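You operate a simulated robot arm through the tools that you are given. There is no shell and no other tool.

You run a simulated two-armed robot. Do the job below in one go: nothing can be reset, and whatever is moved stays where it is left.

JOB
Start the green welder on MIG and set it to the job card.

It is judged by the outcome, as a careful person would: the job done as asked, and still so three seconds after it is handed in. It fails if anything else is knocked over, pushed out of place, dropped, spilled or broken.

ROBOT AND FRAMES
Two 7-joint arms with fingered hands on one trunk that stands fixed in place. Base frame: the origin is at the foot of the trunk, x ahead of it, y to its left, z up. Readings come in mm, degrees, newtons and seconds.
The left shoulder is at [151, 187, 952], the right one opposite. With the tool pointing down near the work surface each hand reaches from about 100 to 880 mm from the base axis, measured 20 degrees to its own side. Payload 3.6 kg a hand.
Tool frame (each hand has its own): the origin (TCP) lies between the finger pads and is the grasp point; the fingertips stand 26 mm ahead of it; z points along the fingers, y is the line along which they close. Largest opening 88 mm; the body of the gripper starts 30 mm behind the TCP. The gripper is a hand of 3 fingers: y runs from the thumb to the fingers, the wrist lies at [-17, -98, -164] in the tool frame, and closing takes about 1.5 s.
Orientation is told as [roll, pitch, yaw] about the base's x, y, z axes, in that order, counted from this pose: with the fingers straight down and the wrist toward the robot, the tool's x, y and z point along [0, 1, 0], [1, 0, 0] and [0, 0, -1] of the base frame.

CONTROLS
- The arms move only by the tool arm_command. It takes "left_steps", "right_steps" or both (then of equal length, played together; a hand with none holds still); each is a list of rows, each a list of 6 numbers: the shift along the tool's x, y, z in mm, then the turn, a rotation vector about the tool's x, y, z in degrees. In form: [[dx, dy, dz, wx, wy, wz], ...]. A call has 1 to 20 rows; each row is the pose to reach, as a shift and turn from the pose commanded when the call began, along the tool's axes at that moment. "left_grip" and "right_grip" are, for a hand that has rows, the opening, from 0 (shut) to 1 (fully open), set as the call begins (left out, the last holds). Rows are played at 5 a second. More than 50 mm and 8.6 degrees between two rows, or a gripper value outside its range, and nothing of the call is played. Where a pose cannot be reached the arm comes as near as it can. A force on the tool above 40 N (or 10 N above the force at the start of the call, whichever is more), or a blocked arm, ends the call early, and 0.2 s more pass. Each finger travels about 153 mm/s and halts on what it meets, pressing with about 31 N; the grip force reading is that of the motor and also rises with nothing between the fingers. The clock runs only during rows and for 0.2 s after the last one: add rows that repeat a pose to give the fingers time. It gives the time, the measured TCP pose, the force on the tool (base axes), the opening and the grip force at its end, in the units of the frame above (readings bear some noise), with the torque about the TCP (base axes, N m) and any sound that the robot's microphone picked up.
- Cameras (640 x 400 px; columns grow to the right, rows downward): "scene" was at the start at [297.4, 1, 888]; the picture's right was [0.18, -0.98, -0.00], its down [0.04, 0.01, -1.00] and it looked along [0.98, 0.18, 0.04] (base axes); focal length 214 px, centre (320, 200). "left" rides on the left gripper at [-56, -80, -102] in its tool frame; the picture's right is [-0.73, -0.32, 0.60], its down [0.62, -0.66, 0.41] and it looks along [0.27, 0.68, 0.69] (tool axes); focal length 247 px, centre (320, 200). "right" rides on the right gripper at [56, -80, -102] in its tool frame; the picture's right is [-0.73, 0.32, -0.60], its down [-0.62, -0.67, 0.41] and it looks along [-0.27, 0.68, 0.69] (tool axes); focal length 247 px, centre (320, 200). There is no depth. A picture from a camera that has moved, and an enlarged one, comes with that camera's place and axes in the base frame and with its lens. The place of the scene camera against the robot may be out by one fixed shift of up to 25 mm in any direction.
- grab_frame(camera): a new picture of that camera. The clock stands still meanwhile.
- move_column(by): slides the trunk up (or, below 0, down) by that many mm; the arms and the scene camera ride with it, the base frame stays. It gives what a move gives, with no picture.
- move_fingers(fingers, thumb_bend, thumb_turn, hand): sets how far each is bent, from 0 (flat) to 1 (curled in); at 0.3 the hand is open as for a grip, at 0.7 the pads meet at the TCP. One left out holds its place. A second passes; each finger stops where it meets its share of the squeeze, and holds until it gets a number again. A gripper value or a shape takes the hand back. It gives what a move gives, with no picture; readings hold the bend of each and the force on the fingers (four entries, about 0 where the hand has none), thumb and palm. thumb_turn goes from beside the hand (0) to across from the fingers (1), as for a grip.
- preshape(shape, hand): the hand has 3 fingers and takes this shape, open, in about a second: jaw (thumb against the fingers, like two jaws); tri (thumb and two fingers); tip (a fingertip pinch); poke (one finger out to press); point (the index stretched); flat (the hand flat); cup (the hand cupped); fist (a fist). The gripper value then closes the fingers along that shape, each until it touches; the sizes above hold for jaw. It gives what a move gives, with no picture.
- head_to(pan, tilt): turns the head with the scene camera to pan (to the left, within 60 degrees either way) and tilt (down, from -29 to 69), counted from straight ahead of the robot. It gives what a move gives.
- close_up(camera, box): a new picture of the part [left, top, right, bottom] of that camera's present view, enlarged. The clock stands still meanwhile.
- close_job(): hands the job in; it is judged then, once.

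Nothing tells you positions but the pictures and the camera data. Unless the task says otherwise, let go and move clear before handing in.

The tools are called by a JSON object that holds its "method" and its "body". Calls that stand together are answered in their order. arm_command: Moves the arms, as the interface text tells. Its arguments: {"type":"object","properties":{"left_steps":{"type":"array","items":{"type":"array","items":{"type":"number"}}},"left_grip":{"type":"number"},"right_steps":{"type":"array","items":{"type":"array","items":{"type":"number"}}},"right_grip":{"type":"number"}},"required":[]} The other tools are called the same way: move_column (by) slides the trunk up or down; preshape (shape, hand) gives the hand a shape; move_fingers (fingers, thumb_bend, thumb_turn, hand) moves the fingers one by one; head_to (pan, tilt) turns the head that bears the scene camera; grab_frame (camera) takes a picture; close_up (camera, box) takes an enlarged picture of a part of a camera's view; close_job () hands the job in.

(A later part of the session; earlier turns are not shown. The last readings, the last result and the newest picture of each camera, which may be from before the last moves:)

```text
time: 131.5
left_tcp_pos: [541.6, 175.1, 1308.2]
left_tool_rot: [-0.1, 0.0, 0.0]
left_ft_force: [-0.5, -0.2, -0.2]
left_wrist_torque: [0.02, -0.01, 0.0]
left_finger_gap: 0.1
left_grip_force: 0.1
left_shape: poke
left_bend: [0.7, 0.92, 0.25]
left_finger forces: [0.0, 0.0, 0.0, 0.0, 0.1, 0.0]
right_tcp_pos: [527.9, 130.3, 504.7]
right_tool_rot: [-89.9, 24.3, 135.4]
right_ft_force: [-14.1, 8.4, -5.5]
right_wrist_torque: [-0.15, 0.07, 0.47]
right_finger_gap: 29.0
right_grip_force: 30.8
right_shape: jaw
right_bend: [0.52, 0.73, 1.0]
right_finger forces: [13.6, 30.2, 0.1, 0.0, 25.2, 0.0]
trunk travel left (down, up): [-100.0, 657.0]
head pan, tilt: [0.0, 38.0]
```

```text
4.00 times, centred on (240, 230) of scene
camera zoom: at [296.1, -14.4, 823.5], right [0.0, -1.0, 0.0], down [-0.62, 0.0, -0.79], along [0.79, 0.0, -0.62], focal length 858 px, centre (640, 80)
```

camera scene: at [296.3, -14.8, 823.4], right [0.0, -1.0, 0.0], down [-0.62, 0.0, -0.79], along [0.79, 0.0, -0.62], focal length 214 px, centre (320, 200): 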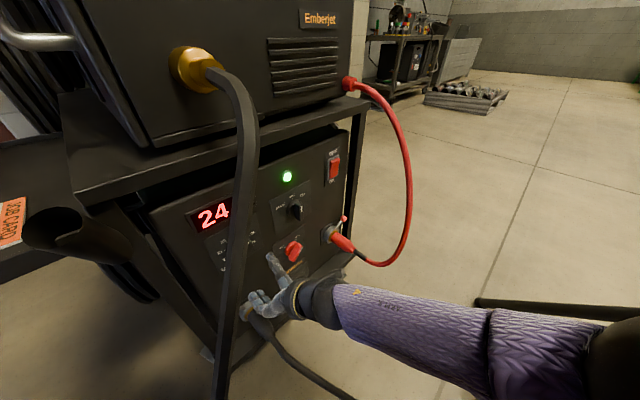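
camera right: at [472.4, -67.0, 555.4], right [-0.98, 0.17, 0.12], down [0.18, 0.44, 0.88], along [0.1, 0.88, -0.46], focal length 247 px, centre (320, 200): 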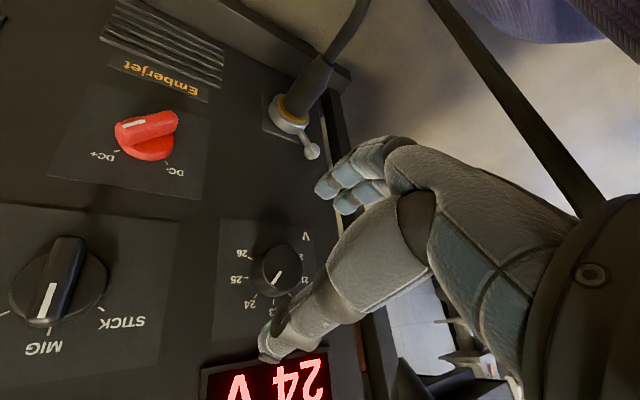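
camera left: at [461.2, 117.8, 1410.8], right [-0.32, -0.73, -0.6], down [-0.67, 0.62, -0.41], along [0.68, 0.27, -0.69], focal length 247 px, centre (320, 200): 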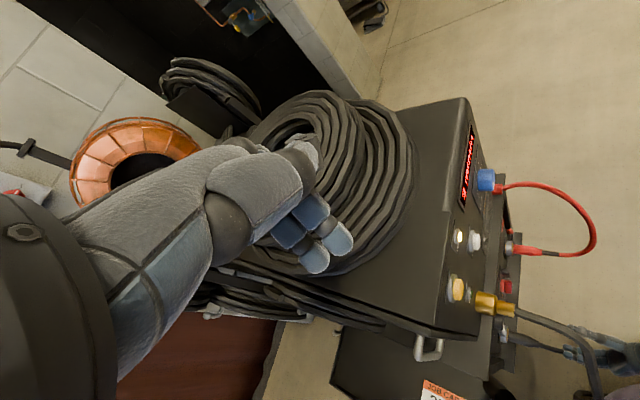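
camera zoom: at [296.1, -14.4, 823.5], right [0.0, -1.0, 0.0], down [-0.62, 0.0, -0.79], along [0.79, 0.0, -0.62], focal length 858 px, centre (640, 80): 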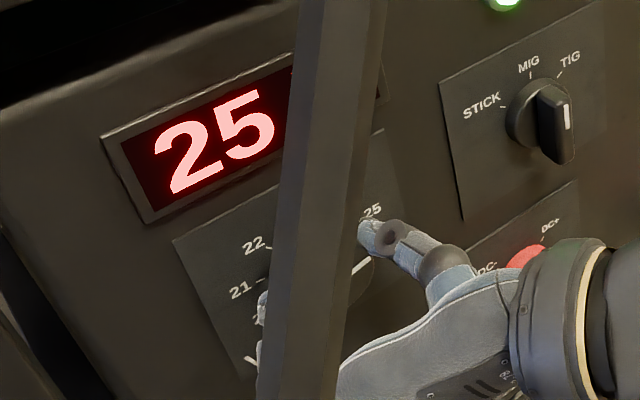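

The pointer is on 25 and the display shows 25 V. I'll open the fingers and back off carefully in small steps.

{"method": "arm_command", "body": {"right_steps": [[0, 0, 0, 0, 0, 0], [0, 0, 0, 0, 0, 0], [0, 0, 0, 0, 0, 0], [0, 0, 0, 0, 0, 0], [0, 0, 0, 0, 0, 0], [0, 0, 0, 0, 0, 0], [0, 0, 0, 0, 0, 0]], "right_grip": 1}}

{"method": "arm_command", "body": {"right_steps": [[0, 0, -6, 0, 0, 0], [0, 0, -14, 0, 0, 0], [0, 0, -24, 0, 0, 0], [0, 0, -36, 0, 0, -5], [0, 0, -48, 0, 0, -12], [0, 0, -60, 0, 0, -20], [0, 0, -60, 0, 0, -28], [0, 0, -60, 0, 0, -36]]}}

{"method": "grab_frame", "body": {"camera": "right"}}

{"method": "close_up", "body": {"camera": "right", "box": [200, 200, 360, 330]}}

{"method": "close_up", "body": {"camera": "scene", "box": [180, 180, 340, 300]}}

```text
time: 133.1
left_tcp_pos: [541.5, 173.1, 1308.4]
left_tool_rot: [-0.1, 0.0, 0.0]
left_ft_force: [0.5, 0.4, -0.1]
left_wrist_torque: [0.01, -0.01, -0.02]
left_finger_gap: 0.0
left_grip_force: 0.0
left_shape: poke
left_bend: [0.7, 0.92, 0.25]
left_finger forces: [0.1, 0.1, 0.1, 0.1, 0.0, 0.1]
right_tcp_pos: [529.9, 129.9, 505.2]
right_tool_rot: [-89.9, 24.2, 135.2]
right_ft_force: [1.1, -1.0, -0.8]
right_wrist_torque: [0.03, -0.01, 0.02]
right_finger_gap: 87.7
right_grip_force: 0.1
right_shape: jaw
right_bend: [0.3, 0.3, 0.98]
right_finger forces: [0.0, 0.0, 0.0, 0.0, 0.1, 0.0]
trunk travel left (down, up): [-100.0, 657.0]
head pan, tilt: [0.0, 38.0]
```

```text
time: 134.9
left_tcp_pos: [542.0, 175.1, 1307.8]
left_tool_rot: [0.0, 0.0, 0.1]
left_ft_force: [0.7, 0.2, 0.2]
left_wrist_torque: [0.02, 0.01, -0.01]
left_finger_gap: 0.2
left_grip_force: 0.1
left_shape: poke
left_bend: [0.7, 0.92, 0.25]
left_finger forces: [0.0, 0.1, 0.1, 0.1, 0.0, 0.0]
right_tcp_pos: [487.1, 86.9, 507.4]
right_tool_rot: [-89.9, 60.3, 135.4]
right_ft_force: [0.3, 0.0, -0.6]
right_wrist_torque: [0.03, -0.02, 0.03]
right_finger_gap: 87.9
right_grip_force: 0.0
right_shape: jaw
right_bend: [0.3, 0.3, 0.98]
right_finger forces: [0.0, 0.0, 0.1, 0.1, 0.2, 0.0]
trunk travel left (down, up): [-100.0, 657.0]
head pan, tilt: [0.0, 38.0]
```

```text
taken
camera right: at [478.5, -48.2, 548.0], right [-0.99, 0.14, 0.09], down [0.14, 0.44, 0.89], along [0.08, 0.89, -0.46], focal length 247 px, centre (320, 200)
```

right: 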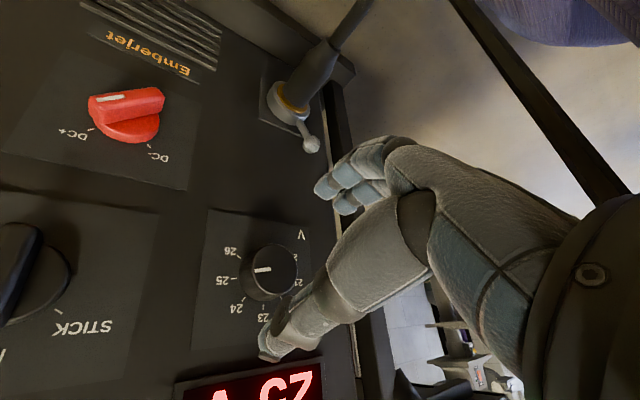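

```text
3.08 times, centred on (280, 265) of right
camera zoom: at [478.5, -48.2, 548.0], right [-0.99, 0.14, 0.09], down [0.14, 0.44, 0.89], along [0.08, 0.89, -0.46], focal length 760 px, centre (443, 0)
```

zoom: 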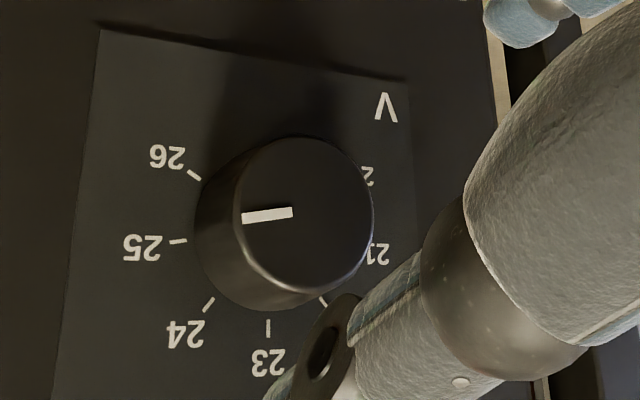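

```text
3.33 times, centred on (260, 240) of scene
camera zoom: at [296.3, -14.8, 823.4], right [0.0, -1.0, 0.0], down [-0.62, 0.0, -0.79], along [0.79, 0.0, -0.62], focal length 715 px, centre (520, 67)
```

zoom: 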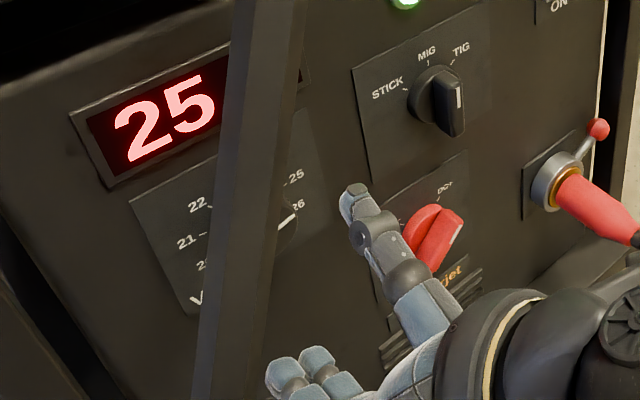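

The voltage is set: 25 V, pointer on the 25 mark. Now to restore the grey lever. It is low down, so I'll lower the trunk 70 mm for reach; the left hand stays above the coil.

{"method": "move_column", "body": {"by": -70}}

{"method": "preshape", "body": {"shape": "poke", "hand": "right"}}

{"method": "grab_frame", "body": {"camera": "right"}}

{"method": "grab_frame", "body": {"camera": "left"}}

```text
time: 135.9
left_tcp_pos: [609.0, 172.7, 1197.4]
left_tool_rot: [0.0, 5.6, 0.0]
left_ft_force: [-0.4, -0.2, 0.6]
left_wrist_torque: [0.02, -0.02, -0.02]
left_finger_gap: 0.0
left_grip_force: 0.1
left_shape: poke
left_bend: [0.7, 0.92, 0.25]
left_finger forces: [0.1, 0.1, 0.0, 0.1, 0.0, 0.1]
right_tcp_pos: [487.4, 87.2, 436.7]
right_tool_rot: [-90.1, 60.3, 135.1]
right_ft_force: [-0.6, 0.5, 0.2]
right_wrist_torque: [0.01, 0.0, 0.01]
right_finger_gap: 87.6
right_grip_force: 0.1
right_shape: jaw
right_bend: [0.3, 0.3, 0.98]
right_finger forces: [0.0, 0.1, 0.1, 0.0, 0.1, 0.1]
trunk travel left (down, up): [-30.0, 727.0]
head pan, tilt: [0.0, 38.0]
```

```text
time: 136.8
left_tcp_pos: [610.5, 174.0, 1196.3]
left_tool_rot: [0.0, 5.7, 0.0]
left_ft_force: [-0.5, 0.2, 0.4]
left_wrist_torque: [-0.02, 0.03, -0.03]
left_finger_gap: 0.1
left_grip_force: 0.0
left_shape: poke
left_bend: [0.7, 0.92, 0.25]
left_finger forces: [0.0, 0.1, 0.0, 0.0, 0.0, 0.0]
right_tcp_pos: [488.1, 86.4, 434.9]
right_tool_rot: [-89.9, 60.2, 135.3]
right_ft_force: [0.5, -0.3, -0.2]
right_wrist_torque: [0.0, 0.03, 0.02]
right_finger_gap: 0.3
right_grip_force: 0.1
right_shape: poke
right_bend: [0.7, 0.92, 0.25]
right_finger forces: [0.1, 0.0, 0.0, 0.0, 0.1, 0.0]
trunk travel left (down, up): [-30.0, 727.0]
head pan, tilt: [0.0, 38.0]
```

```text
taken
camera right: at [478.3, -48.2, 477.1], right [-0.99, 0.14, 0.09], down [0.14, 0.44, 0.89], along [0.08, 0.89, -0.45], focal length 247 px, centre (320, 200)
```

right: 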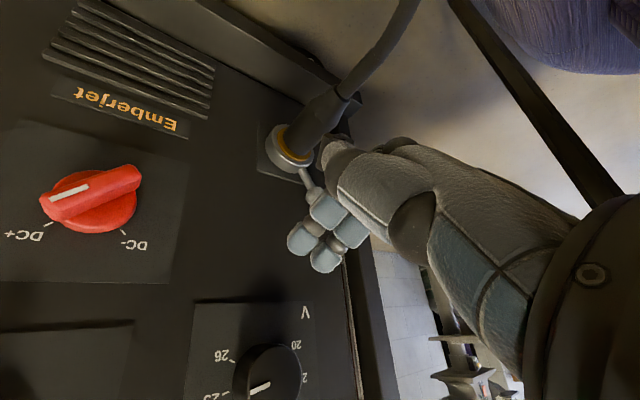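

```text
taken
camera left: at [539.8, 117.9, 1306.0], right [-0.38, -0.74, -0.56], down [-0.7, 0.62, -0.34], along [0.6, 0.27, -0.75], focal length 247 px, centre (320, 200)
```

left: 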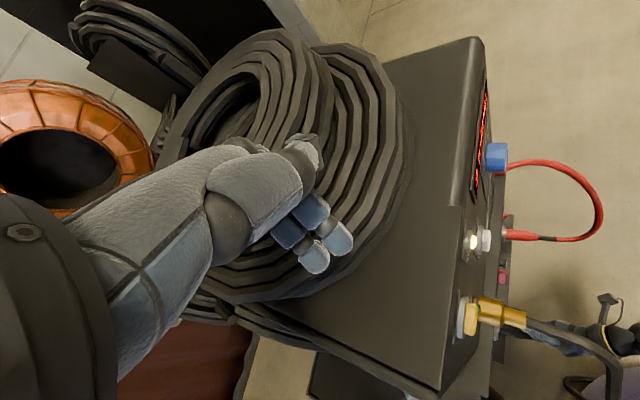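

The left arm crept forward over the coil again when the trunk moved. There is no contact, but it is too close, so I'll raise it now.

{"method": "arm_command", "body": {"left_steps": [[0, 0, -20, 0, 0, 0], [0, 0, -40, 0, 0, 0], [0, 0, -60, 0, 0, 0], [0, 0, -60, 0, 0, 0], [0, 0, -60, 0, 0, 0]]}}

{"method": "arm_command", "body": {"left_steps": [[0, -25, 0, 0, 0, 0], [0, -50, 0, 0, 0, 0], [0, -75, 0, 0, 0, 0], [0, -100, 0, 0, 0, 0], [0, -100, 0, 0, 0, 0], [0, -100, 0, 0, 0, 0]]}}

{"method": "grab_frame", "body": {"camera": "left"}}

```text
time: 138.0
left_tcp_pos: [609.6, 173.0, 1196.1]
left_tool_rot: [-0.1, 5.7, 0.1]
left_ft_force: [0.0, -0.2, 0.0]
left_wrist_torque: [0.0, 0.04, 0.05]
left_finger_gap: 0.1
left_grip_force: 0.0
left_shape: poke
left_bend: [0.7, 0.92, 0.25]
left_finger forces: [0.1, 0.0, 0.0, 0.1, 0.1, 0.0]
left hand out of reach, approached as far as the arm can: row 1, 2, 3, 4, 5
right_tcp_pos: [488.4, 86.1, 436.1]
right_tool_rot: [-89.8, 60.2, 135.2]
right_ft_force: [0.3, -0.1, -0.7]
right_wrist_torque: [0.01, 0.01, 0.02]
right_finger_gap: 0.0
right_grip_force: 0.1
right_shape: poke
right_bend: [0.7, 0.92, 0.25]
right_finger forces: [0.0, 0.0, 0.0, 0.0, 0.0, 0.0]
trunk travel left (down, up): [-30.0, 727.0]
head pan, tilt: [0.0, 38.0]
```

```text
time: 139.4
left_tcp_pos: [608.8, 172.8, 1195.9]
left_tool_rot: [-0.1, 5.7, 0.0]
left_ft_force: [0.2, 0.6, -0.6]
left_wrist_torque: [0.02, -0.04, 0.01]
left_finger_gap: 0.0
left_grip_force: 0.1
left_shape: poke
left_bend: [0.7, 0.92, 0.25]
left_finger forces: [0.1, 0.1, 0.1, 0.0, 0.0, 0.0]
left hand out of reach, approached as far as the arm can: row 1, 2, 3, 4, 5, 6
right_tcp_pos: [486.4, 87.0, 436.2]
right_tool_rot: [-89.9, 60.2, 135.3]
right_ft_force: [-0.5, -0.8, 0.1]
right_wrist_torque: [-0.02, 0.02, -0.01]
right_finger_gap: 0.0
right_grip_force: 0.1
right_shape: poke
right_bend: [0.7, 0.92, 0.25]
right_finger forces: [0.0, 0.0, 0.1, 0.0, 0.0, 0.0]
trunk travel left (down, up): [-30.0, 727.0]
head pan, tilt: [0.0, 38.0]
```

```text
taken
camera left: at [539.8, 117.9, 1306.0], right [-0.38, -0.74, -0.56], down [-0.7, 0.62, -0.34], along [0.6, 0.27, -0.75], focal length 247 px, centre (320, 200)
```

left: 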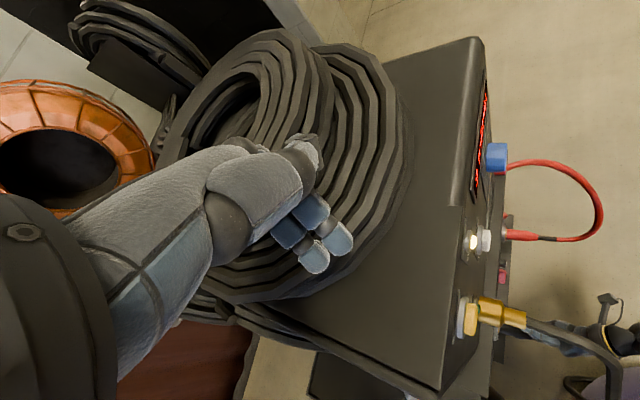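

The left arm is stretched straight at its limit. Pitching the hand forward in place will bring its wrist back and bend the elbow, so I'll do that slowly, keeping the fingertips where they are.

{"method": "arm_command", "body": {"left_steps": [[0, -1, -1, -3, 0, 0], [0, -2, -2, -6, 0, 0], [0, -3, -3, -9, 0, 0], [0, -4, -4, -12, 0, 0], [0, -5, -5, -15, 0, 0], [0, -6, -6, -18, 0, 0], [0, -7, -7, -21, 0, 0], [0, -8, -8, -24, 0, 0], [0, -8, -8, -24, 0, 0], [0, -8, -8, -24, 0, 0]]}}

{"method": "grab_frame", "body": {"camera": "left"}}

```text
time: 141.6
left_tcp_pos: [672.7, 164.6, 1242.9]
left_tool_rot: [-0.1, -18.2, -0.1]
left_ft_force: [0.4, 1.0, -0.7]
left_wrist_torque: [-0.06, 0.0, -0.01]
left_finger_gap: 0.1
left_grip_force: 0.0
left_shape: poke
left_bend: [0.7, 0.92, 0.25]
left_finger forces: [0.0, 0.0, 0.0, 0.1, 0.0, 0.0]
left hand out of reach, approached as far as the arm can: row 1, 2, 3, 4, 5, 6, 7, 8, 9, 10
right_tcp_pos: [488.7, 87.0, 435.5]
right_tool_rot: [-89.8, 60.0, 135.2]
right_ft_force: [-0.2, -0.3, 0.4]
right_wrist_torque: [0.01, -0.05, 0.0]
right_finger_gap: 0.1
right_grip_force: 0.2
right_shape: poke
right_bend: [0.7, 0.92, 0.25]
right_finger forces: [0.1, 0.0, 0.0, 0.0, 0.0, 0.0]
trunk travel left (down, up): [-30.0, 727.0]
head pan, tilt: [0.0, 38.0]
```

```text
taken
camera left: at [563.7, 107.9, 1315.3], right [-0.11, -0.73, -0.67], down [-0.5, 0.62, -0.6], along [0.86, 0.27, -0.44], focal length 247 px, centre (320, 200)
```

left: 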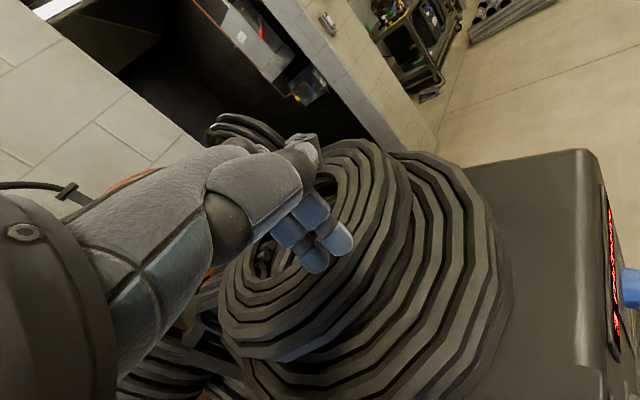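

The left hand is now higher and clear of the coil, so I'll leave it there. With the right hand, I'll go left of the lever at this height to view it from the side I need to push from.

{"method": "arm_command", "body": {"right_steps": [[-17, 10, 0, 0, 0, 0], [-34, 20, 0, 0, 0, 0], [-51, 30, 0, 0, 0, 0], [-68.4, 39.5, 0, 0, 0, 0], [-68.4, 39.5, 0, 0, 0, 0]]}}

{"method": "grab_frame", "body": {"camera": "right"}}

{"method": "close_up", "body": {"camera": "right", "box": [160, 90, 360, 270]}}

{"method": "grab_frame", "body": {"camera": "scene"}}

```text
time: 142.8
left_tcp_pos: [672.0, 164.2, 1243.5]
left_tool_rot: [0.1, -18.2, 0.0]
left_ft_force: [-0.9, -0.1, -0.1]
left_wrist_torque: [0.03, 0.0, -0.01]
left_finger_gap: 0.0
left_grip_force: 0.0
left_shape: poke
left_bend: [0.7, 0.92, 0.25]
left_finger forces: [0.0, 0.0, 0.0, 0.0, 0.1, 0.1]
right_tcp_pos: [431.5, 143.9, 435.7]
right_tool_rot: [-90.0, 60.2, 135.2]
right_ft_force: [-0.3, -0.2, -1.0]
right_wrist_torque: [-0.01, 0.0, 0.01]
right_finger_gap: 0.4
right_grip_force: 0.0
right_shape: poke
right_bend: [0.7, 0.92, 0.25]
right_finger forces: [0.1, 0.0, 0.0, 0.1, 0.0, 0.1]
trunk travel left (down, up): [-30.0, 727.0]
head pan, tilt: [0.0, 38.0]
```

```text
taken
camera right: at [422.0, 9.4, 476.2], right [-0.99, 0.14, 0.09], down [0.14, 0.44, 0.89], along [0.08, 0.89, -0.45], focal length 247 px, centre (320, 200)
```

right: 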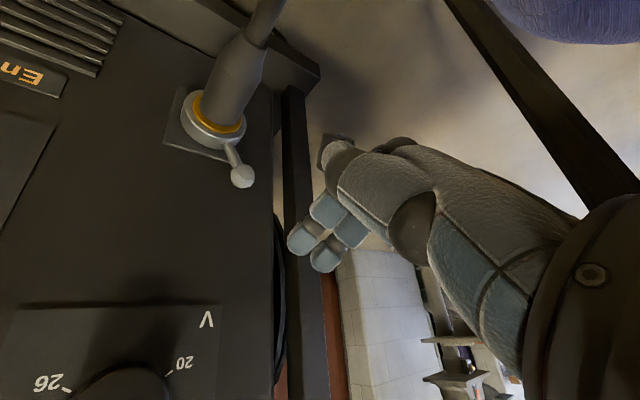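

```text
2.22 times, centred on (260, 180) of right
camera zoom: at [422.0, 9.4, 476.2], right [-0.99, 0.14, 0.09], down [0.14, 0.44, 0.89], along [0.08, 0.89, -0.45], focal length 549 px, centre (453, 244)
```

zoom: 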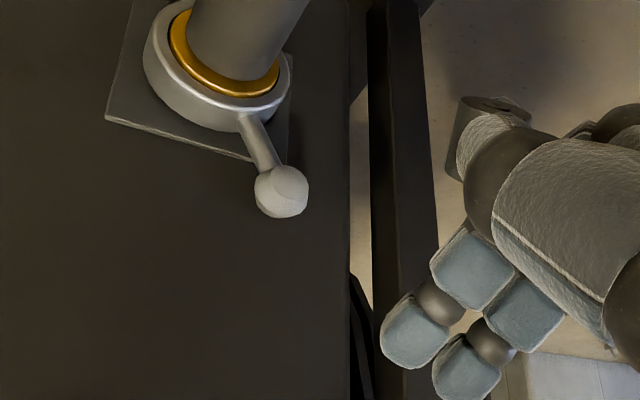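

```text
taken
camera scene: at [311.1, -14.8, 748.0], right [0.0, -1.0, 0.0], down [-0.62, 0.0, -0.79], along [0.79, 0.0, -0.62], focal length 214 px, centre (320, 200)
```

scene: 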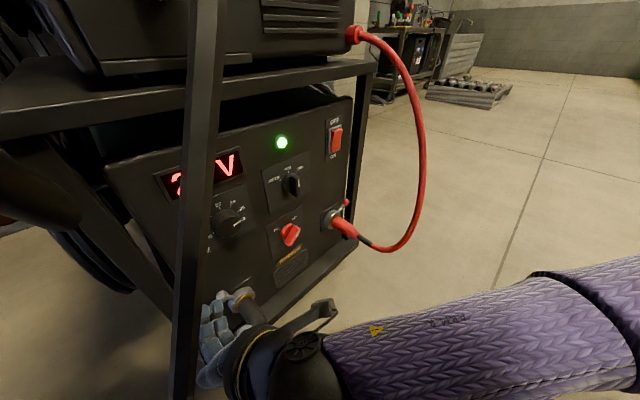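

I now have the lever ball at about [503,181,357], leaning left about 35° from upright. I'll lower the fingertips to its left side, then come forward beside it without touching anything.

{"method": "arm_command", "body": {"right_steps": [[10.5, 20.5, 0, 0, 0, 0], [21, 41, 0, 0, 0, 0], [31.6, 61.5, 0, 0, 0, 0], [31.6, 61.5, 0, 0, 0, 0]]}}

{"method": "close_up", "body": {"camera": "right", "box": [160, 90, 360, 270]}}

```text
time: 143.8
left_tcp_pos: [671.5, 164.2, 1243.6]
left_tool_rot: [0.1, -18.2, 0.1]
left_ft_force: [0.0, -0.1, 0.6]
left_wrist_torque: [0.0, -0.01, 0.02]
left_finger_gap: 0.0
left_grip_force: 0.1
left_shape: poke
left_bend: [0.7, 0.92, 0.25]
left_finger forces: [0.0, 0.0, 0.1, 0.0, 0.0, 0.0]
right_tcp_pos: [430.1, 145.3, 366.1]
right_tool_rot: [-90.1, 60.2, 135.2]
right_ft_force: [0.9, -0.2, 0.4]
right_wrist_torque: [-0.02, -0.02, 0.0]
right_finger_gap: 0.0
right_grip_force: 0.1
right_shape: poke
right_bend: [0.7, 0.92, 0.25]
right_finger forces: [0.0, 0.0, 0.0, 0.0, 0.0, 0.1]
trunk travel left (down, up): [-30.0, 727.0]
head pan, tilt: [0.0, 38.0]
```

```text
2.22 times, centred on (260, 180) of right
camera zoom: at [420.0, 10.6, 407.9], right [-0.99, 0.14, 0.09], down [0.14, 0.44, 0.89], along [0.08, 0.89, -0.45], focal length 549 px, centre (453, 244)
```

zoom: 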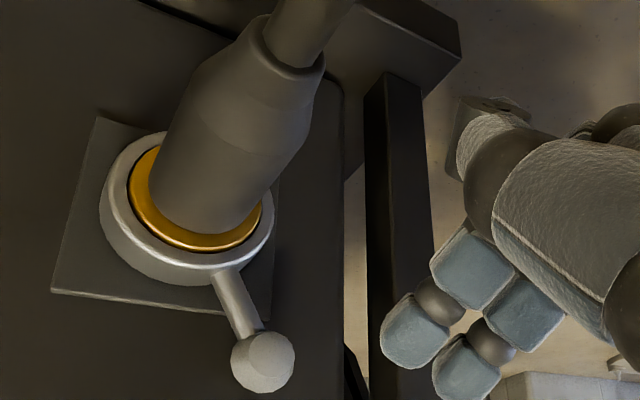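

Everything matches my estimate. I'll move forward beside the ball, then nudge it to the right along its arc.

{"method": "arm_command", "body": {"right_steps": [[-1, 0.5, 15, 0, 0, 0], [-1.5, 0.8, 32, 0, 0, 0], [-1.5, 0.8, 49, 0, 0, 0], [-1.5, 0.8, 49, 0, 0, 0]]}}

{"method": "close_up", "body": {"camera": "right", "box": [220, 150, 400, 310]}}

```text
time: 144.8
left_tcp_pos: [671.6, 163.8, 1243.7]
left_tool_rot: [0.1, -18.2, 0.0]
left_ft_force: [-0.4, -0.1, 0.2]
left_wrist_torque: [0.01, -0.01, 0.01]
left_finger_gap: 0.0
left_grip_force: 0.1
left_shape: poke
left_bend: [0.7, 0.92, 0.25]
left_finger forces: [0.0, 0.1, 0.1, 0.0, 0.0, 0.0]
right_tcp_pos: [461.3, 182.7, 365.2]
right_tool_rot: [-89.9, 60.2, 135.2]
right_ft_force: [1.0, -0.2, 0.0]
right_wrist_torque: [0.0, 0.04, -0.01]
right_finger_gap: 0.1
right_grip_force: 0.2
right_shape: poke
right_bend: [0.7, 0.92, 0.25]
right_finger forces: [0.0, 0.1, 0.0, 0.0, 0.0, 0.0]
trunk travel left (down, up): [-30.0, 727.0]
head pan, tilt: [0.0, 38.0]
```

```text
2.50 times, centred on (310, 230) of right
camera zoom: at [453.0, 47.5, 407.9], right [-0.99, 0.14, 0.09], down [0.14, 0.44, 0.89], along [0.08, 0.89, -0.45], focal length 617 px, centre (345, 125)
```

zoom: 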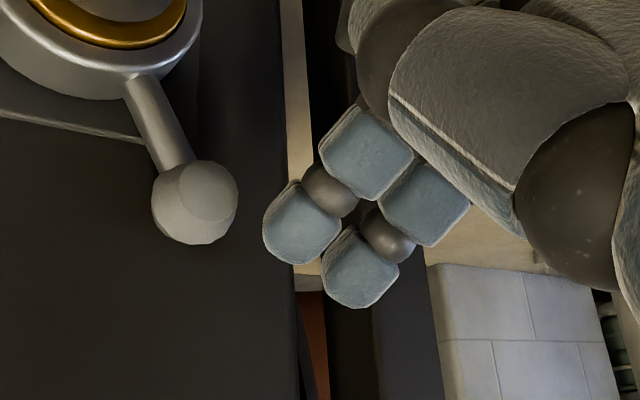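

There is a gap of about 6 mm between fingertip and ball. I'll push right in small steps.

{"method": "arm_command", "body": {"right_steps": [[3.5, -2, 0, 0, 0, 0], [6.9, -4, 0, 0, 0, 0], [11.1, -8.7, 0, 0, 0, 0], [15.3, -13.5, 0, 0, 0, 0], [19, -19.1, 0, 0, 0, 0]]}}

{"method": "close_up", "body": {"camera": "right", "box": [200, 130, 400, 310]}}

```text
time: 146.0
left_tcp_pos: [670.5, 164.1, 1243.8]
left_tool_rot: [0.0, -18.2, 0.0]
left_ft_force: [0.2, 0.2, 0.1]
left_wrist_torque: [0.02, 0.01, 0.01]
left_finger_gap: 0.0
left_grip_force: 0.0
left_shape: poke
left_bend: [0.7, 0.92, 0.25]
left_finger forces: [0.0, 0.0, 0.0, 0.1, 0.1, 0.0]
right_tcp_pos: [479.8, 161.3, 373.2]
right_tool_rot: [-89.9, 60.3, 135.2]
right_ft_force: [-1.0, 0.4, 4.0]
right_wrist_torque: [0.01, -0.04, 0.01]
right_finger_gap: 0.0
right_grip_force: 0.1
right_shape: poke
right_bend: [0.7, 0.92, 0.25]
right_finger forces: [3.3, 0.1, 0.0, 0.0, 0.0, 0.0]
trunk travel left (down, up): [-30.0, 727.0]
head pan, tilt: [0.0, 38.0]
```

```text
2.22 times, centred on (300, 220) of right
camera zoom: at [471.8, 27.1, 415.1], right [-0.99, 0.14, 0.09], down [0.14, 0.44, 0.89], along [0.08, 0.89, -0.45], focal length 549 px, centre (364, 156)
```

zoom: 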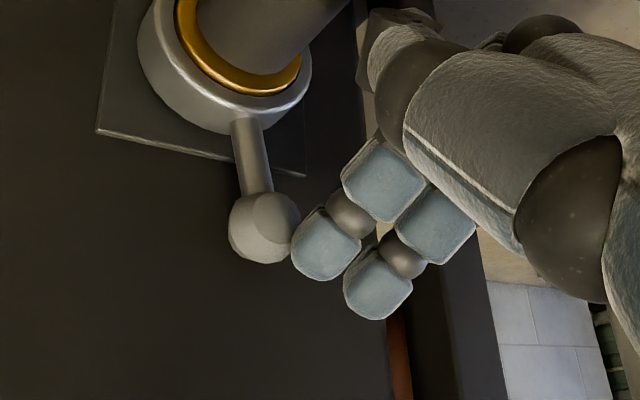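

The lever moved easily, at 3 N, and is now at about −8°. It was originally vertical, so I'll give it about 7 mm more.

{"method": "arm_command", "body": {"right_steps": [[2.6, -1.5, 0, 0, 0, 0], [4.8, -3.2, 0, 0, 0, 0], [6, -4.2, 0, 0, 0, 0]]}}

{"method": "close_up", "body": {"camera": "right", "box": [200, 130, 400, 310]}}

```text
time: 146.8
left_tcp_pos: [672.6, 164.1, 1243.7]
left_tool_rot: [-0.1, -18.2, 0.0]
left_ft_force: [0.6, -0.2, 0.6]
left_wrist_torque: [-0.01, -0.04, -0.02]
left_finger_gap: 0.0
left_grip_force: 0.0
left_shape: poke
left_bend: [0.7, 0.92, 0.25]
left_finger forces: [0.1, 0.0, 0.0, 0.0, 0.1, 0.0]
right_tcp_pos: [485.8, 157.1, 373.7]
right_tool_rot: [-89.8, 60.2, 135.3]
right_ft_force: [1.3, 0.5, -0.1]
right_wrist_torque: [0.0, 0.03, 0.02]
right_finger_gap: 0.0
right_grip_force: 0.0
right_shape: poke
right_bend: [0.7, 0.92, 0.25]
right_finger forces: [0.0, 0.0, 0.1, 0.1, 0.0, 0.0]
trunk travel left (down, up): [-30.0, 727.0]
head pan, tilt: [0.0, 38.0]
```

```text
2.22 times, centred on (300, 220) of right
camera zoom: at [476.6, 21.8, 415.5], right [-0.99, 0.14, 0.09], down [0.14, 0.44, 0.89], along [0.08, 0.89, -0.45], focal length 549 px, centre (364, 156)
```

zoom: 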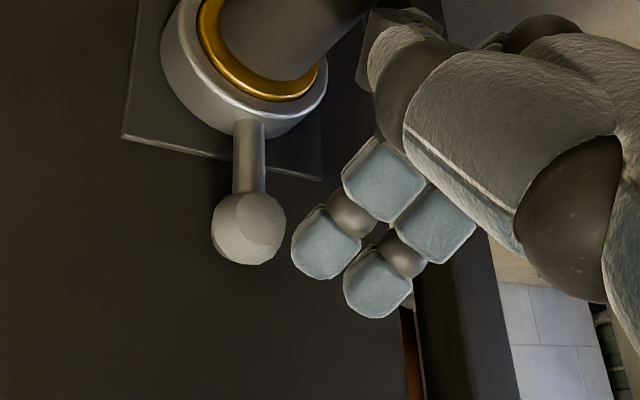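

The lever has snapped back upright at about 0°, and contact is gone. I'll back away straight out and check.

{"method": "arm_command", "body": {"right_steps": [[-2, 1, -8, 0, 0, 0], [-3, 2, -20, 0, 0, 0], [-3, 2, -35, 0, 0, 0], [-3, 2, -50, 0, 0, 0], [-3, 2, -50, 0, 0, 0]]}}

{"method": "grab_frame", "body": {"camera": "right"}}

{"method": "grab_frame", "body": {"camera": "scene"}}

```text
time: 148.0
left_tcp_pos: [670.8, 163.6, 1242.8]
left_tool_rot: [0.0, -18.2, 0.0]
left_ft_force: [-0.2, 0.8, -0.2]
left_wrist_torque: [-0.01, 0.0, -0.01]
left_finger_gap: 0.1
left_grip_force: 0.1
left_shape: poke
left_bend: [0.7, 0.92, 0.25]
left_finger forces: [0.0, 0.1, 0.1, 0.0, 0.0, 0.0]
right_tcp_pos: [447.5, 123.9, 375.6]
right_tool_rot: [-89.9, 60.3, 135.1]
right_ft_force: [-0.6, -0.8, -0.7]
right_wrist_torque: [0.02, 0.0, -0.04]
right_finger_gap: 0.0
right_grip_force: 0.0
right_shape: poke
right_bend: [0.7, 0.92, 0.25]
right_finger forces: [0.0, 0.0, 0.0, 0.0, 0.0, 0.0]
trunk travel left (down, up): [-30.0, 727.0]
head pan, tilt: [0.0, 38.0]
```

```text
taken
camera right: at [438.6, -11.8, 415.9], right [-0.99, 0.14, 0.09], down [0.14, 0.44, 0.89], along [0.08, 0.89, -0.45], focal length 247 px, centre (320, 200)
```

right: 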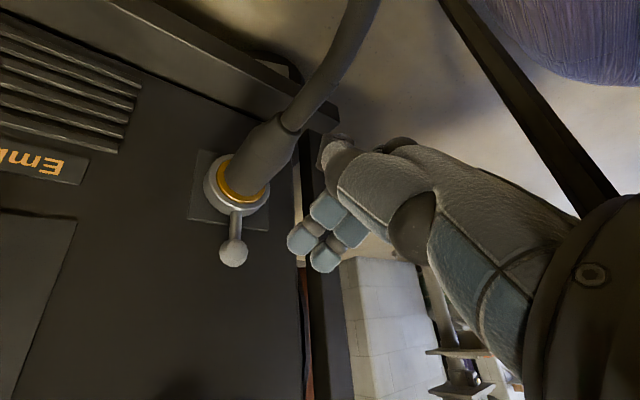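

```text
taken
camera scene: at [311.1, -14.8, 748.0], right [0.0, -1.0, 0.0], down [-0.62, 0.0, -0.79], along [0.79, 0.0, -0.62], focal length 214 px, centre (320, 200)
```

scene: 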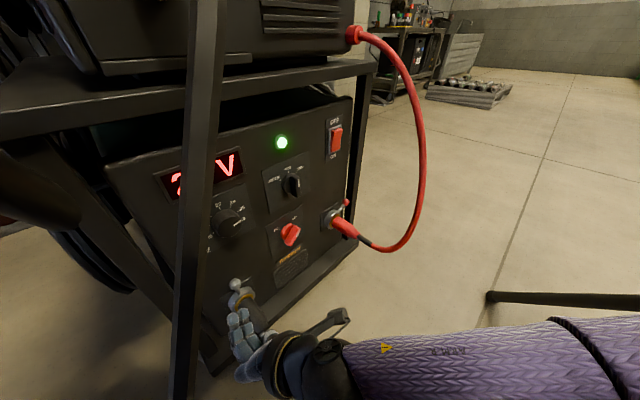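

The lever is upright again as it was. Next is the wire speed on the feeder's blue knob. I'll bring the right hand out and right, back to the known corridor pose, clear of both cables.

{"method": "arm_command", "body": {"right_steps": [[0.8, -23.6, -15, 0, 0, 0], [1.7, -47, -30, 0, 0, 0], [2.5, -70.7, -45, 0, 0, 0], [3.3, -94.3, -60, 0, 0, 0], [18.5, -107, -62, 0, 0, 8.5], [33.8, -120, -64, 0, 0, 17], [49, -132.6, -66, 0, 0, 25.5], [64.2, -145.3, -68, 0, 0, 34], [79.4, -158, -70, 0, 0, 42.5], [94.7, -170.8, -72, 0, 0, 51], [109.9, -183.6, -74, 0, 0, 60], [109.9, -183.6, -74, 0, 0, 60]]}}

{"method": "grab_frame", "body": {"camera": "scene"}}

{"method": "grab_frame", "body": {"camera": "right"}}

```text
refused: row 11 steps farther than a row can; nothing moved
```

```text
taken
camera scene: at [311.1, -14.8, 748.0], right [0.0, -1.0, 0.0], down [-0.62, 0.0, -0.79], along [0.79, 0.0, -0.62], focal length 214 px, centre (320, 200)
```

scene: 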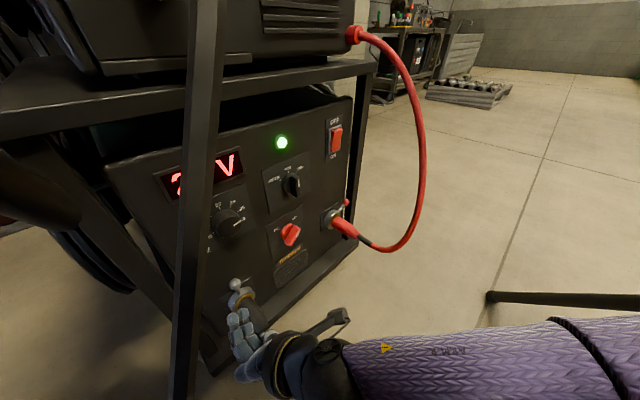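

```text
taken
camera right: at [438.6, -11.8, 415.9], right [-0.99, 0.14, 0.09], down [0.14, 0.44, 0.89], along [0.08, 0.89, -0.45], focal length 247 px, centre (320, 200)
```

right: 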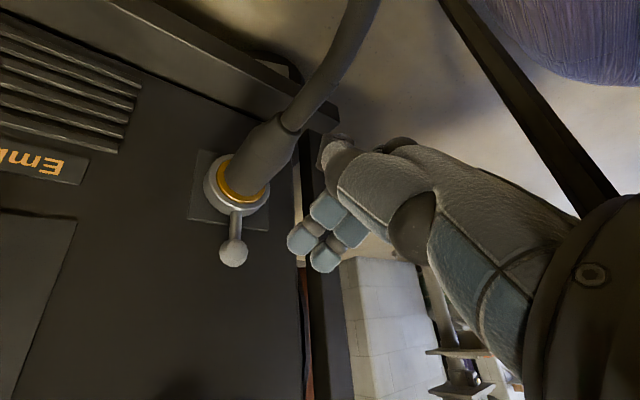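

That command was refused because the last rotation step was slightly too large. I'll resend it with an even spread.

{"method": "arm_command", "body": {"right_steps": [[0.8, -23.6, -15, 0, 0, 0], [1.7, -47, -30, 0, 0, 0], [2.5, -70.7, -45, 0, 0, 0], [3.3, -94.3, -60, 0, 0, 0], [16.6, -105.5, -61.8, 0, 0, 7.5], [30, -116.6, -63.5, 0, 0, 15], [43.3, -127.8, -65.3, 0, 0, 22.5], [56.6, -139, -67, 0, 0, 30], [70, -150, -68.8, 0, 0, 37.5], [83.3, -161.3, -70.5, 0, 0, 45], [96.6, -172.5, -72.3, 0, 0, 52.5], [109.9, -183.6, -74, 0, 0, 60]]}}

{"method": "grab_frame", "body": {"camera": "scene"}}

{"method": "grab_frame", "body": {"camera": "right"}}

```text
time: 150.6
left_tcp_pos: [671.8, 163.0, 1242.6]
left_tool_rot: [0.0, -18.2, -0.1]
left_ft_force: [-0.1, 0.6, 0.5]
left_wrist_torque: [-0.01, 0.01, 0.0]
left_finger_gap: 0.0
left_grip_force: 0.1
left_shape: poke
left_bend: [0.7, 0.92, 0.25]
left_finger forces: [0.0, 0.1, 0.1, 0.1, 0.1, 0.1]
right_tcp_pos: [528.0, -60.0, 479.0]
right_tool_rot: [-90.0, 0.2, 135.2]
right_ft_force: [0.6, -0.4, -0.3]
right_wrist_torque: [-0.02, -0.02, -0.01]
right_finger_gap: 0.0
right_grip_force: 0.1
right_shape: poke
right_bend: [0.7, 0.92, 0.25]
right_finger forces: [0.0, 0.0, 0.0, 0.1, 0.1, 0.0]
trunk travel left (down, up): [-30.0, 727.0]
head pan, tilt: [0.0, 38.0]
```

```text
taken
camera scene: at [311.2, -14.8, 748.0], right [0.0, -1.0, 0.0], down [-0.62, 0.0, -0.79], along [0.79, 0.0, -0.62], focal length 214 px, centre (320, 200)
```

scene: 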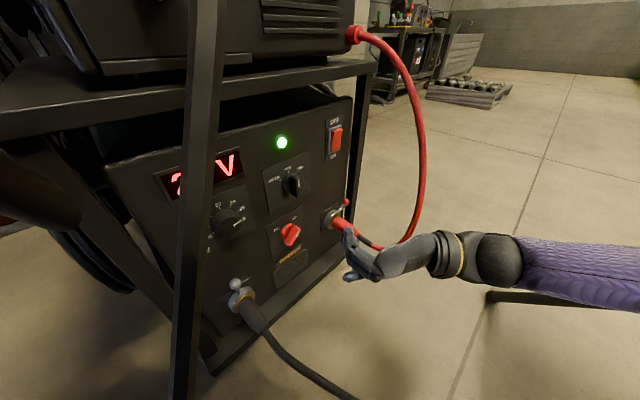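

```text
taken
camera right: at [513.1, -188.3, 422.8], right [-0.65, -0.2, 0.73], down [0.76, -0.18, 0.62], along [0.01, 0.96, 0.27], focal length 247 px, centre (320, 200)
```

right: 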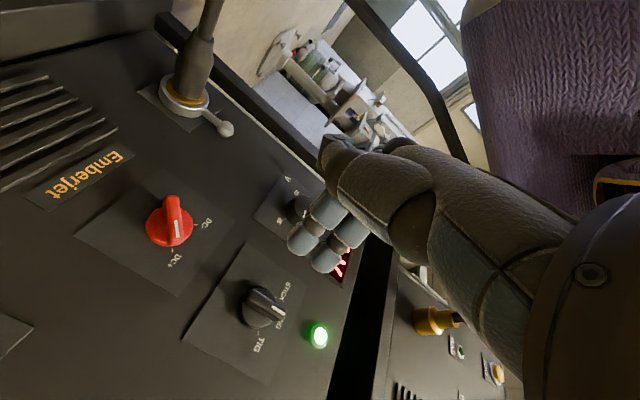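

All clear. I'll raise the trunk back by 70 mm to its starting height, which also lifts the left hand further off the coil.

{"method": "move_column", "body": {"by": 70}}

{"method": "head_to", "body": {"pan": 5, "tilt": 15}}

{"method": "grab_frame", "body": {"camera": "scene"}}

{"method": "grab_frame", "body": {"camera": "left"}}

```text
time: 151.7
left_tcp_pos: [616.3, 163.0, 1348.8]
left_tool_rot: [0.0, -22.8, 0.0]
left_ft_force: [-0.5, -0.1, -0.2]
left_wrist_torque: [0.01, -0.01, 0.04]
left_finger_gap: 0.2
left_grip_force: 0.1
left_shape: poke
left_bend: [0.7, 0.92, 0.25]
left_finger forces: [0.0, 0.0, 0.0, 0.0, 0.0, 0.0]
right_tcp_pos: [528.0, -59.2, 547.2]
right_tool_rot: [-89.8, 0.1, 135.2]
right_ft_force: [0.1, 0.4, 0.7]
right_wrist_torque: [0.0, 0.02, 0.03]
right_finger_gap: 0.1
right_grip_force: 0.0
right_shape: poke
right_bend: [0.7, 0.92, 0.25]
right_finger forces: [0.0, 0.0, 0.1, 0.0, 0.0, 0.0]
trunk travel left (down, up): [-100.0, 657.0]
head pan, tilt: [0.0, 38.0]
```

```text
time: 152.6
left_tcp_pos: [615.3, 163.4, 1349.2]
left_tool_rot: [0.0, -22.8, 0.0]
left_ft_force: [-0.2, 0.3, -0.3]
left_wrist_torque: [0.0, -0.01, -0.02]
left_finger_gap: 0.0
left_grip_force: 0.0
left_shape: poke
left_bend: [0.7, 0.92, 0.25]
left_finger forces: [0.0, 0.0, 0.1, 0.0, 0.1, 0.0]
right_tcp_pos: [528.7, -59.0, 548.6]
right_tool_rot: [-90.1, 0.2, 135.2]
right_ft_force: [-0.4, -0.2, -0.1]
right_wrist_torque: [0.03, -0.02, -0.02]
right_finger_gap: 0.3
right_grip_force: 0.1
right_shape: poke
right_bend: [0.7, 0.92, 0.25]
right_finger forces: [0.0, 0.0, 0.0, 0.1, 0.1, 0.0]
trunk travel left (down, up): [-100.0, 657.0]
head pan, tilt: [5.0, 15.0]
```

```text
taken
camera scene: at [303.1, -6.7, 859.9], right [0.09, -1.0, 0.0], down [-0.26, -0.02, -0.97], along [0.96, 0.08, -0.26], focal length 214 px, centre (320, 200)
```

scene: 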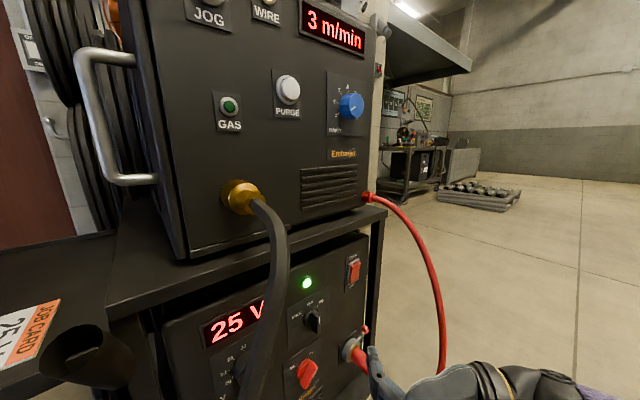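

```text
taken
camera left: at [501.7, 106.6, 1412.8], right [-0.06, -0.74, -0.68], down [-0.45, 0.62, -0.64], along [0.89, 0.27, -0.37], focal length 247 px, centre (320, 200)
```

left: 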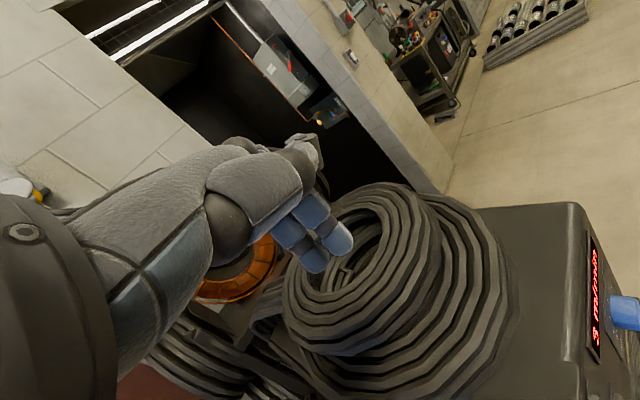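

The feeder shows 3 m/min and the power source 25 V. I'll raise the right hand up the clear corridor to the blue knob's height.

{"method": "arm_command", "body": {"right_steps": [[-35, 0, -20, 0, 0, 0], [-72, 0, -35, 0, 0, 0], [-110, 0, -42, 0, 0, -4], [-150, -1, -42, 0, 0, -8], [-192, -2, -42, 0, 0, -12], [-235, -3, -42, 0, 0, -17], [-279, -4, -42, 0, 0, -22], [-323, -4.4, -42, 0, 0, -26], [-368, -4.4, -42, 0, 0, -30]]}}

{"method": "preshape", "body": {"shape": "jaw", "hand": "right"}}

{"method": "grab_frame", "body": {"camera": "scene"}}

{"method": "grab_frame", "body": {"camera": "right"}}

```text
time: 154.6
left_tcp_pos: [615.7, 163.3, 1349.2]
left_tool_rot: [0.0, -22.8, 0.0]
left_ft_force: [-0.1, -0.7, -0.7]
left_wrist_torque: [-0.01, 0.01, -0.03]
left_finger_gap: 0.0
left_grip_force: 0.0
left_shape: poke
left_bend: [0.7, 0.92, 0.25]
left_finger forces: [0.0, 0.1, 0.0, 0.1, 0.1, 0.0]
right_tcp_pos: [502.4, -90.4, 916.2]
right_tool_rot: [-89.9, 30.4, 135.0]
right_ft_force: [0.1, 0.0, 0.8]
right_wrist_torque: [0.01, 0.01, -0.02]
right_finger_gap: 0.0
right_grip_force: 0.0
right_shape: poke
right_bend: [0.7, 0.92, 0.25]
right_finger forces: [0.1, 0.1, 0.0, 0.0, 0.0, 0.0]
trunk travel left (down, up): [-100.0, 657.0]
head pan, tilt: [5.0, 15.0]
```

```text
time: 155.5
left_tcp_pos: [615.2, 163.1, 1348.6]
left_tool_rot: [-0.1, -22.8, -0.1]
left_ft_force: [-0.1, -0.4, 0.1]
left_wrist_torque: [-0.01, -0.02, -0.02]
left_finger_gap: 0.1
left_grip_force: 0.0
left_shape: poke
left_bend: [0.7, 0.92, 0.25]
left_finger forces: [0.0, 0.0, 0.0, 0.0, 0.0, 0.1]
right_tcp_pos: [502.6, -90.4, 915.3]
right_tool_rot: [-90.0, 30.2, 135.1]
right_ft_force: [0.6, -0.1, -0.4]
right_wrist_torque: [0.01, -0.01, -0.03]
right_finger_gap: 87.7
right_grip_force: 0.0
right_shape: jaw
right_bend: [0.3, 0.3, 0.97]
right_finger forces: [0.1, 0.1, 0.0, 0.0, 0.1, 0.1]
trunk travel left (down, up): [-100.0, 657.0]
head pan, tilt: [5.0, 15.0]
```

```text
taken
camera scene: at [303.1, -6.7, 860.0], right [0.09, -1.0, 0.0], down [-0.26, -0.02, -0.97], along [0.96, 0.08, -0.26], focal length 214 px, centre (320, 200)
```

scene: 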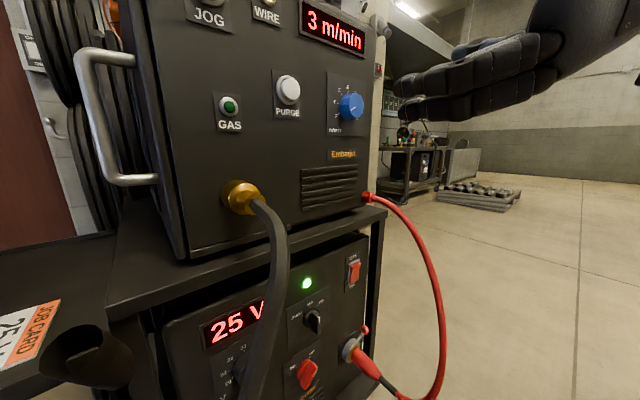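

```text
taken
camera right: at [499.5, -231.0, 906.9], right [-0.88, 0.03, 0.48], down [0.48, 0.11, 0.87], along [-0.02, 0.99, -0.11], focal length 247 px, centre (320, 200)
```

right: 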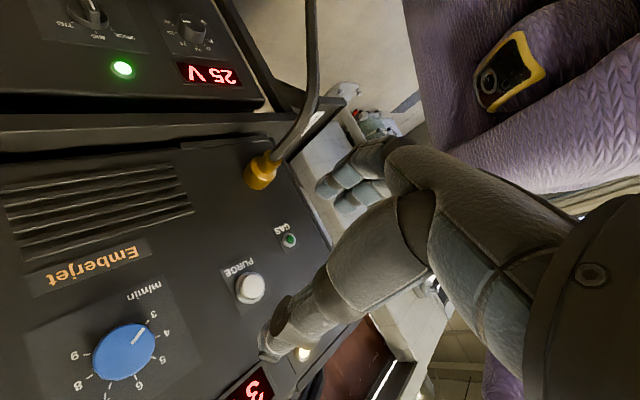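

The blue knob is clearly visible at about r 505, z 918 in panel terms, pointing at 3. I'll line up in front of it.

{"method": "arm_command", "body": {"right_steps": [[10.2, -19, 27, 0, 0, 0], [20.4, -38, 54, 0, 0, 0], [30.6, -57, 81, 0, 0, 0], [40.8, -76, 108.5, 0, 0, 0], [40.8, -76, 108.5, 0, 0, 0]]}}

{"method": "grab_frame", "body": {"camera": "right"}}

{"method": "close_up", "body": {"camera": "right", "box": [200, 170, 400, 350]}}

{"method": "grab_frame", "body": {"camera": "scene"}}

```text
time: 156.7
left_tcp_pos: [614.4, 162.4, 1349.7]
left_tool_rot: [0.0, -22.8, 0.1]
left_ft_force: [0.7, 0.7, 0.2]
left_wrist_torque: [0.01, 0.03, 0.0]
left_finger_gap: 0.0
left_grip_force: 0.0
left_shape: poke
left_bend: [0.7, 0.92, 0.25]
left_finger forces: [0.0, 0.1, 0.0, 0.1, 0.1, 0.0]
right_tcp_pos: [638.2, -72.9, 919.8]
right_tool_rot: [-89.9, 30.2, 135.2]
right_ft_force: [0.8, 0.0, -0.5]
right_wrist_torque: [0.01, 0.02, 0.0]
right_finger_gap: 87.9
right_grip_force: 0.2
right_shape: jaw
right_bend: [0.3, 0.3, 0.97]
right_finger forces: [0.0, 0.0, 0.0, 0.0, 0.0, 0.0]
trunk travel left (down, up): [-100.0, 657.0]
head pan, tilt: [5.0, 15.0]
```

```text
taken
camera right: at [635.9, -214.6, 911.5], right [-0.88, 0.03, 0.47], down [0.48, 0.11, 0.87], along [-0.03, 0.99, -0.11], focal length 247 px, centre (320, 200)
```

right: 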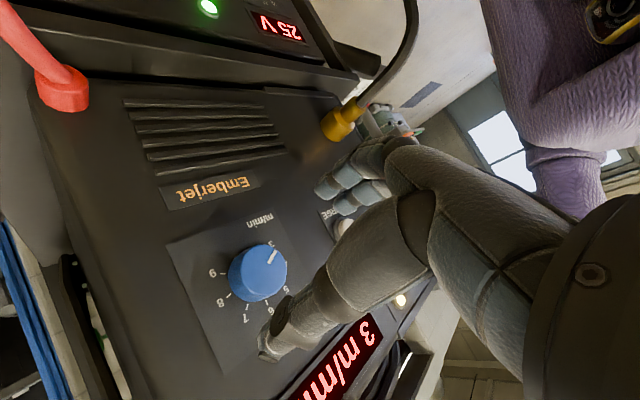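

```text
2.22 times, centred on (300, 260) of right
camera zoom: at [635.9, -214.6, 911.5], right [-0.88, 0.03, 0.47], down [0.48, 0.11, 0.87], along [-0.03, 0.99, -0.11], focal length 549 px, centre (364, 67)
```

zoom: 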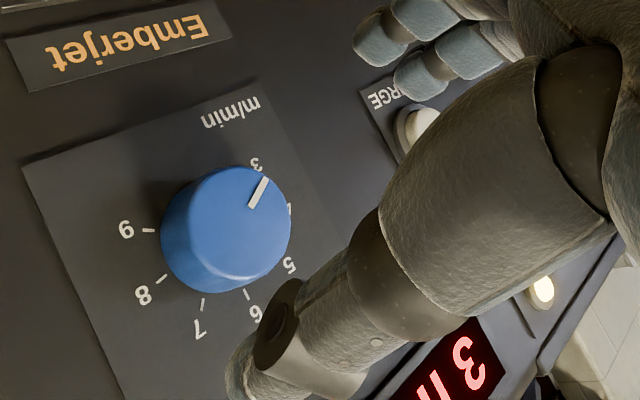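

```text
taken
camera scene: at [303.0, -6.7, 860.0], right [0.09, -1.0, 0.0], down [-0.26, -0.02, -0.97], along [0.96, 0.08, -0.26], focal length 214 px, centre (320, 200)
```

scene: 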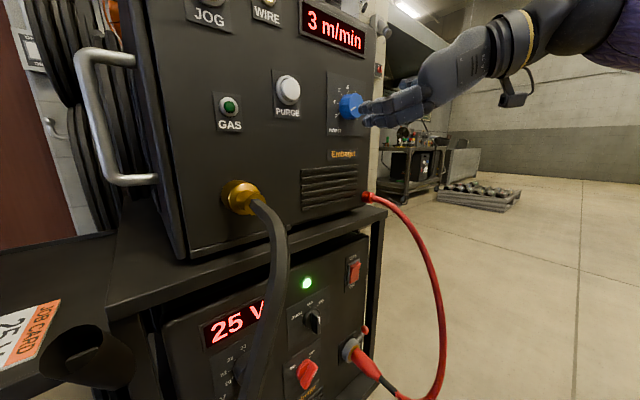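

Knob centre is confirmed at r 506, z 918. I'll advance around it with the jaw open.

{"method": "arm_command", "body": {"right_steps": [[3.5, -2.1, 22, 0, 0, 0], [3.5, -2.1, 44, 0, 0, 0], [3.5, -2.1, 60, 0, 0, 0], [3.5, -2.1, 70, 0, 0, 0], [3.5, -2.1, 70, 0, 0, 0]]}}

{"method": "close_up", "body": {"camera": "right", "box": [230, 160, 400, 330]}}

{"method": "close_up", "body": {"camera": "scene", "box": [290, 0, 450, 170]}}

```text
time: 157.9
left_tcp_pos: [615.4, 162.6, 1350.0]
left_tool_rot: [-0.1, -22.8, 0.1]
left_ft_force: [0.7, 0.6, -0.6]
left_wrist_torque: [-0.01, 0.01, 0.03]
left_finger_gap: 0.1
left_grip_force: 0.1
left_shape: poke
left_bend: [0.7, 0.92, 0.25]
left_finger forces: [0.0, 0.0, 0.0, 0.0, 0.0, 0.1]
right_tcp_pos: [690.7, -27.8, 917.5]
right_tool_rot: [-89.9, 30.2, 135.2]
right_ft_force: [0.0, -0.3, 0.2]
right_wrist_torque: [0.03, 0.01, 0.01]
right_finger_gap: 87.8
right_grip_force: 0.0
right_shape: jaw
right_bend: [0.3, 0.3, 0.97]
right_finger forces: [0.0, 0.1, 0.1, 0.0, 0.0, 0.0]
trunk travel left (down, up): [-100.0, 657.0]
head pan, tilt: [5.0, 15.0]
```

```text
2.35 times, centred on (315, 245) of right
camera zoom: at [687.4, -168.2, 909.0], right [-0.88, 0.03, 0.47], down [0.48, 0.11, 0.87], along [-0.02, 0.99, -0.11], focal length 581 px, centre (332, 94)
```

zoom: 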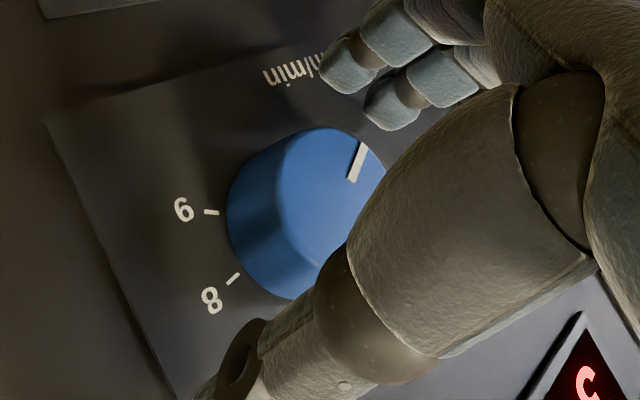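

```text
2.35 times, centred on (370, 85) of scene
camera zoom: at [303.1, -6.7, 860.0], right [0.09, -1.0, 0.0], down [-0.26, -0.02, -0.97], along [0.96, 0.08, -0.26], focal length 505 px, centre (202, 471)
```

zoom: 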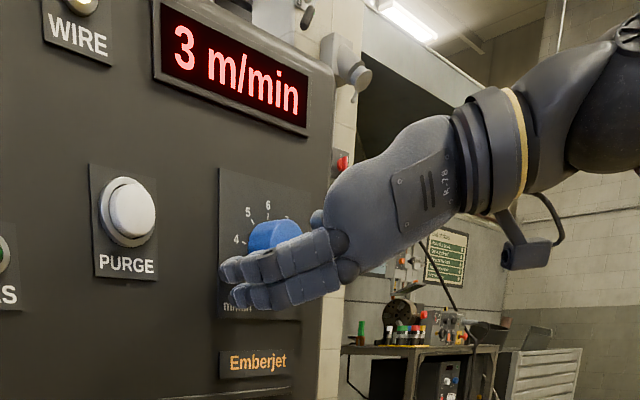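

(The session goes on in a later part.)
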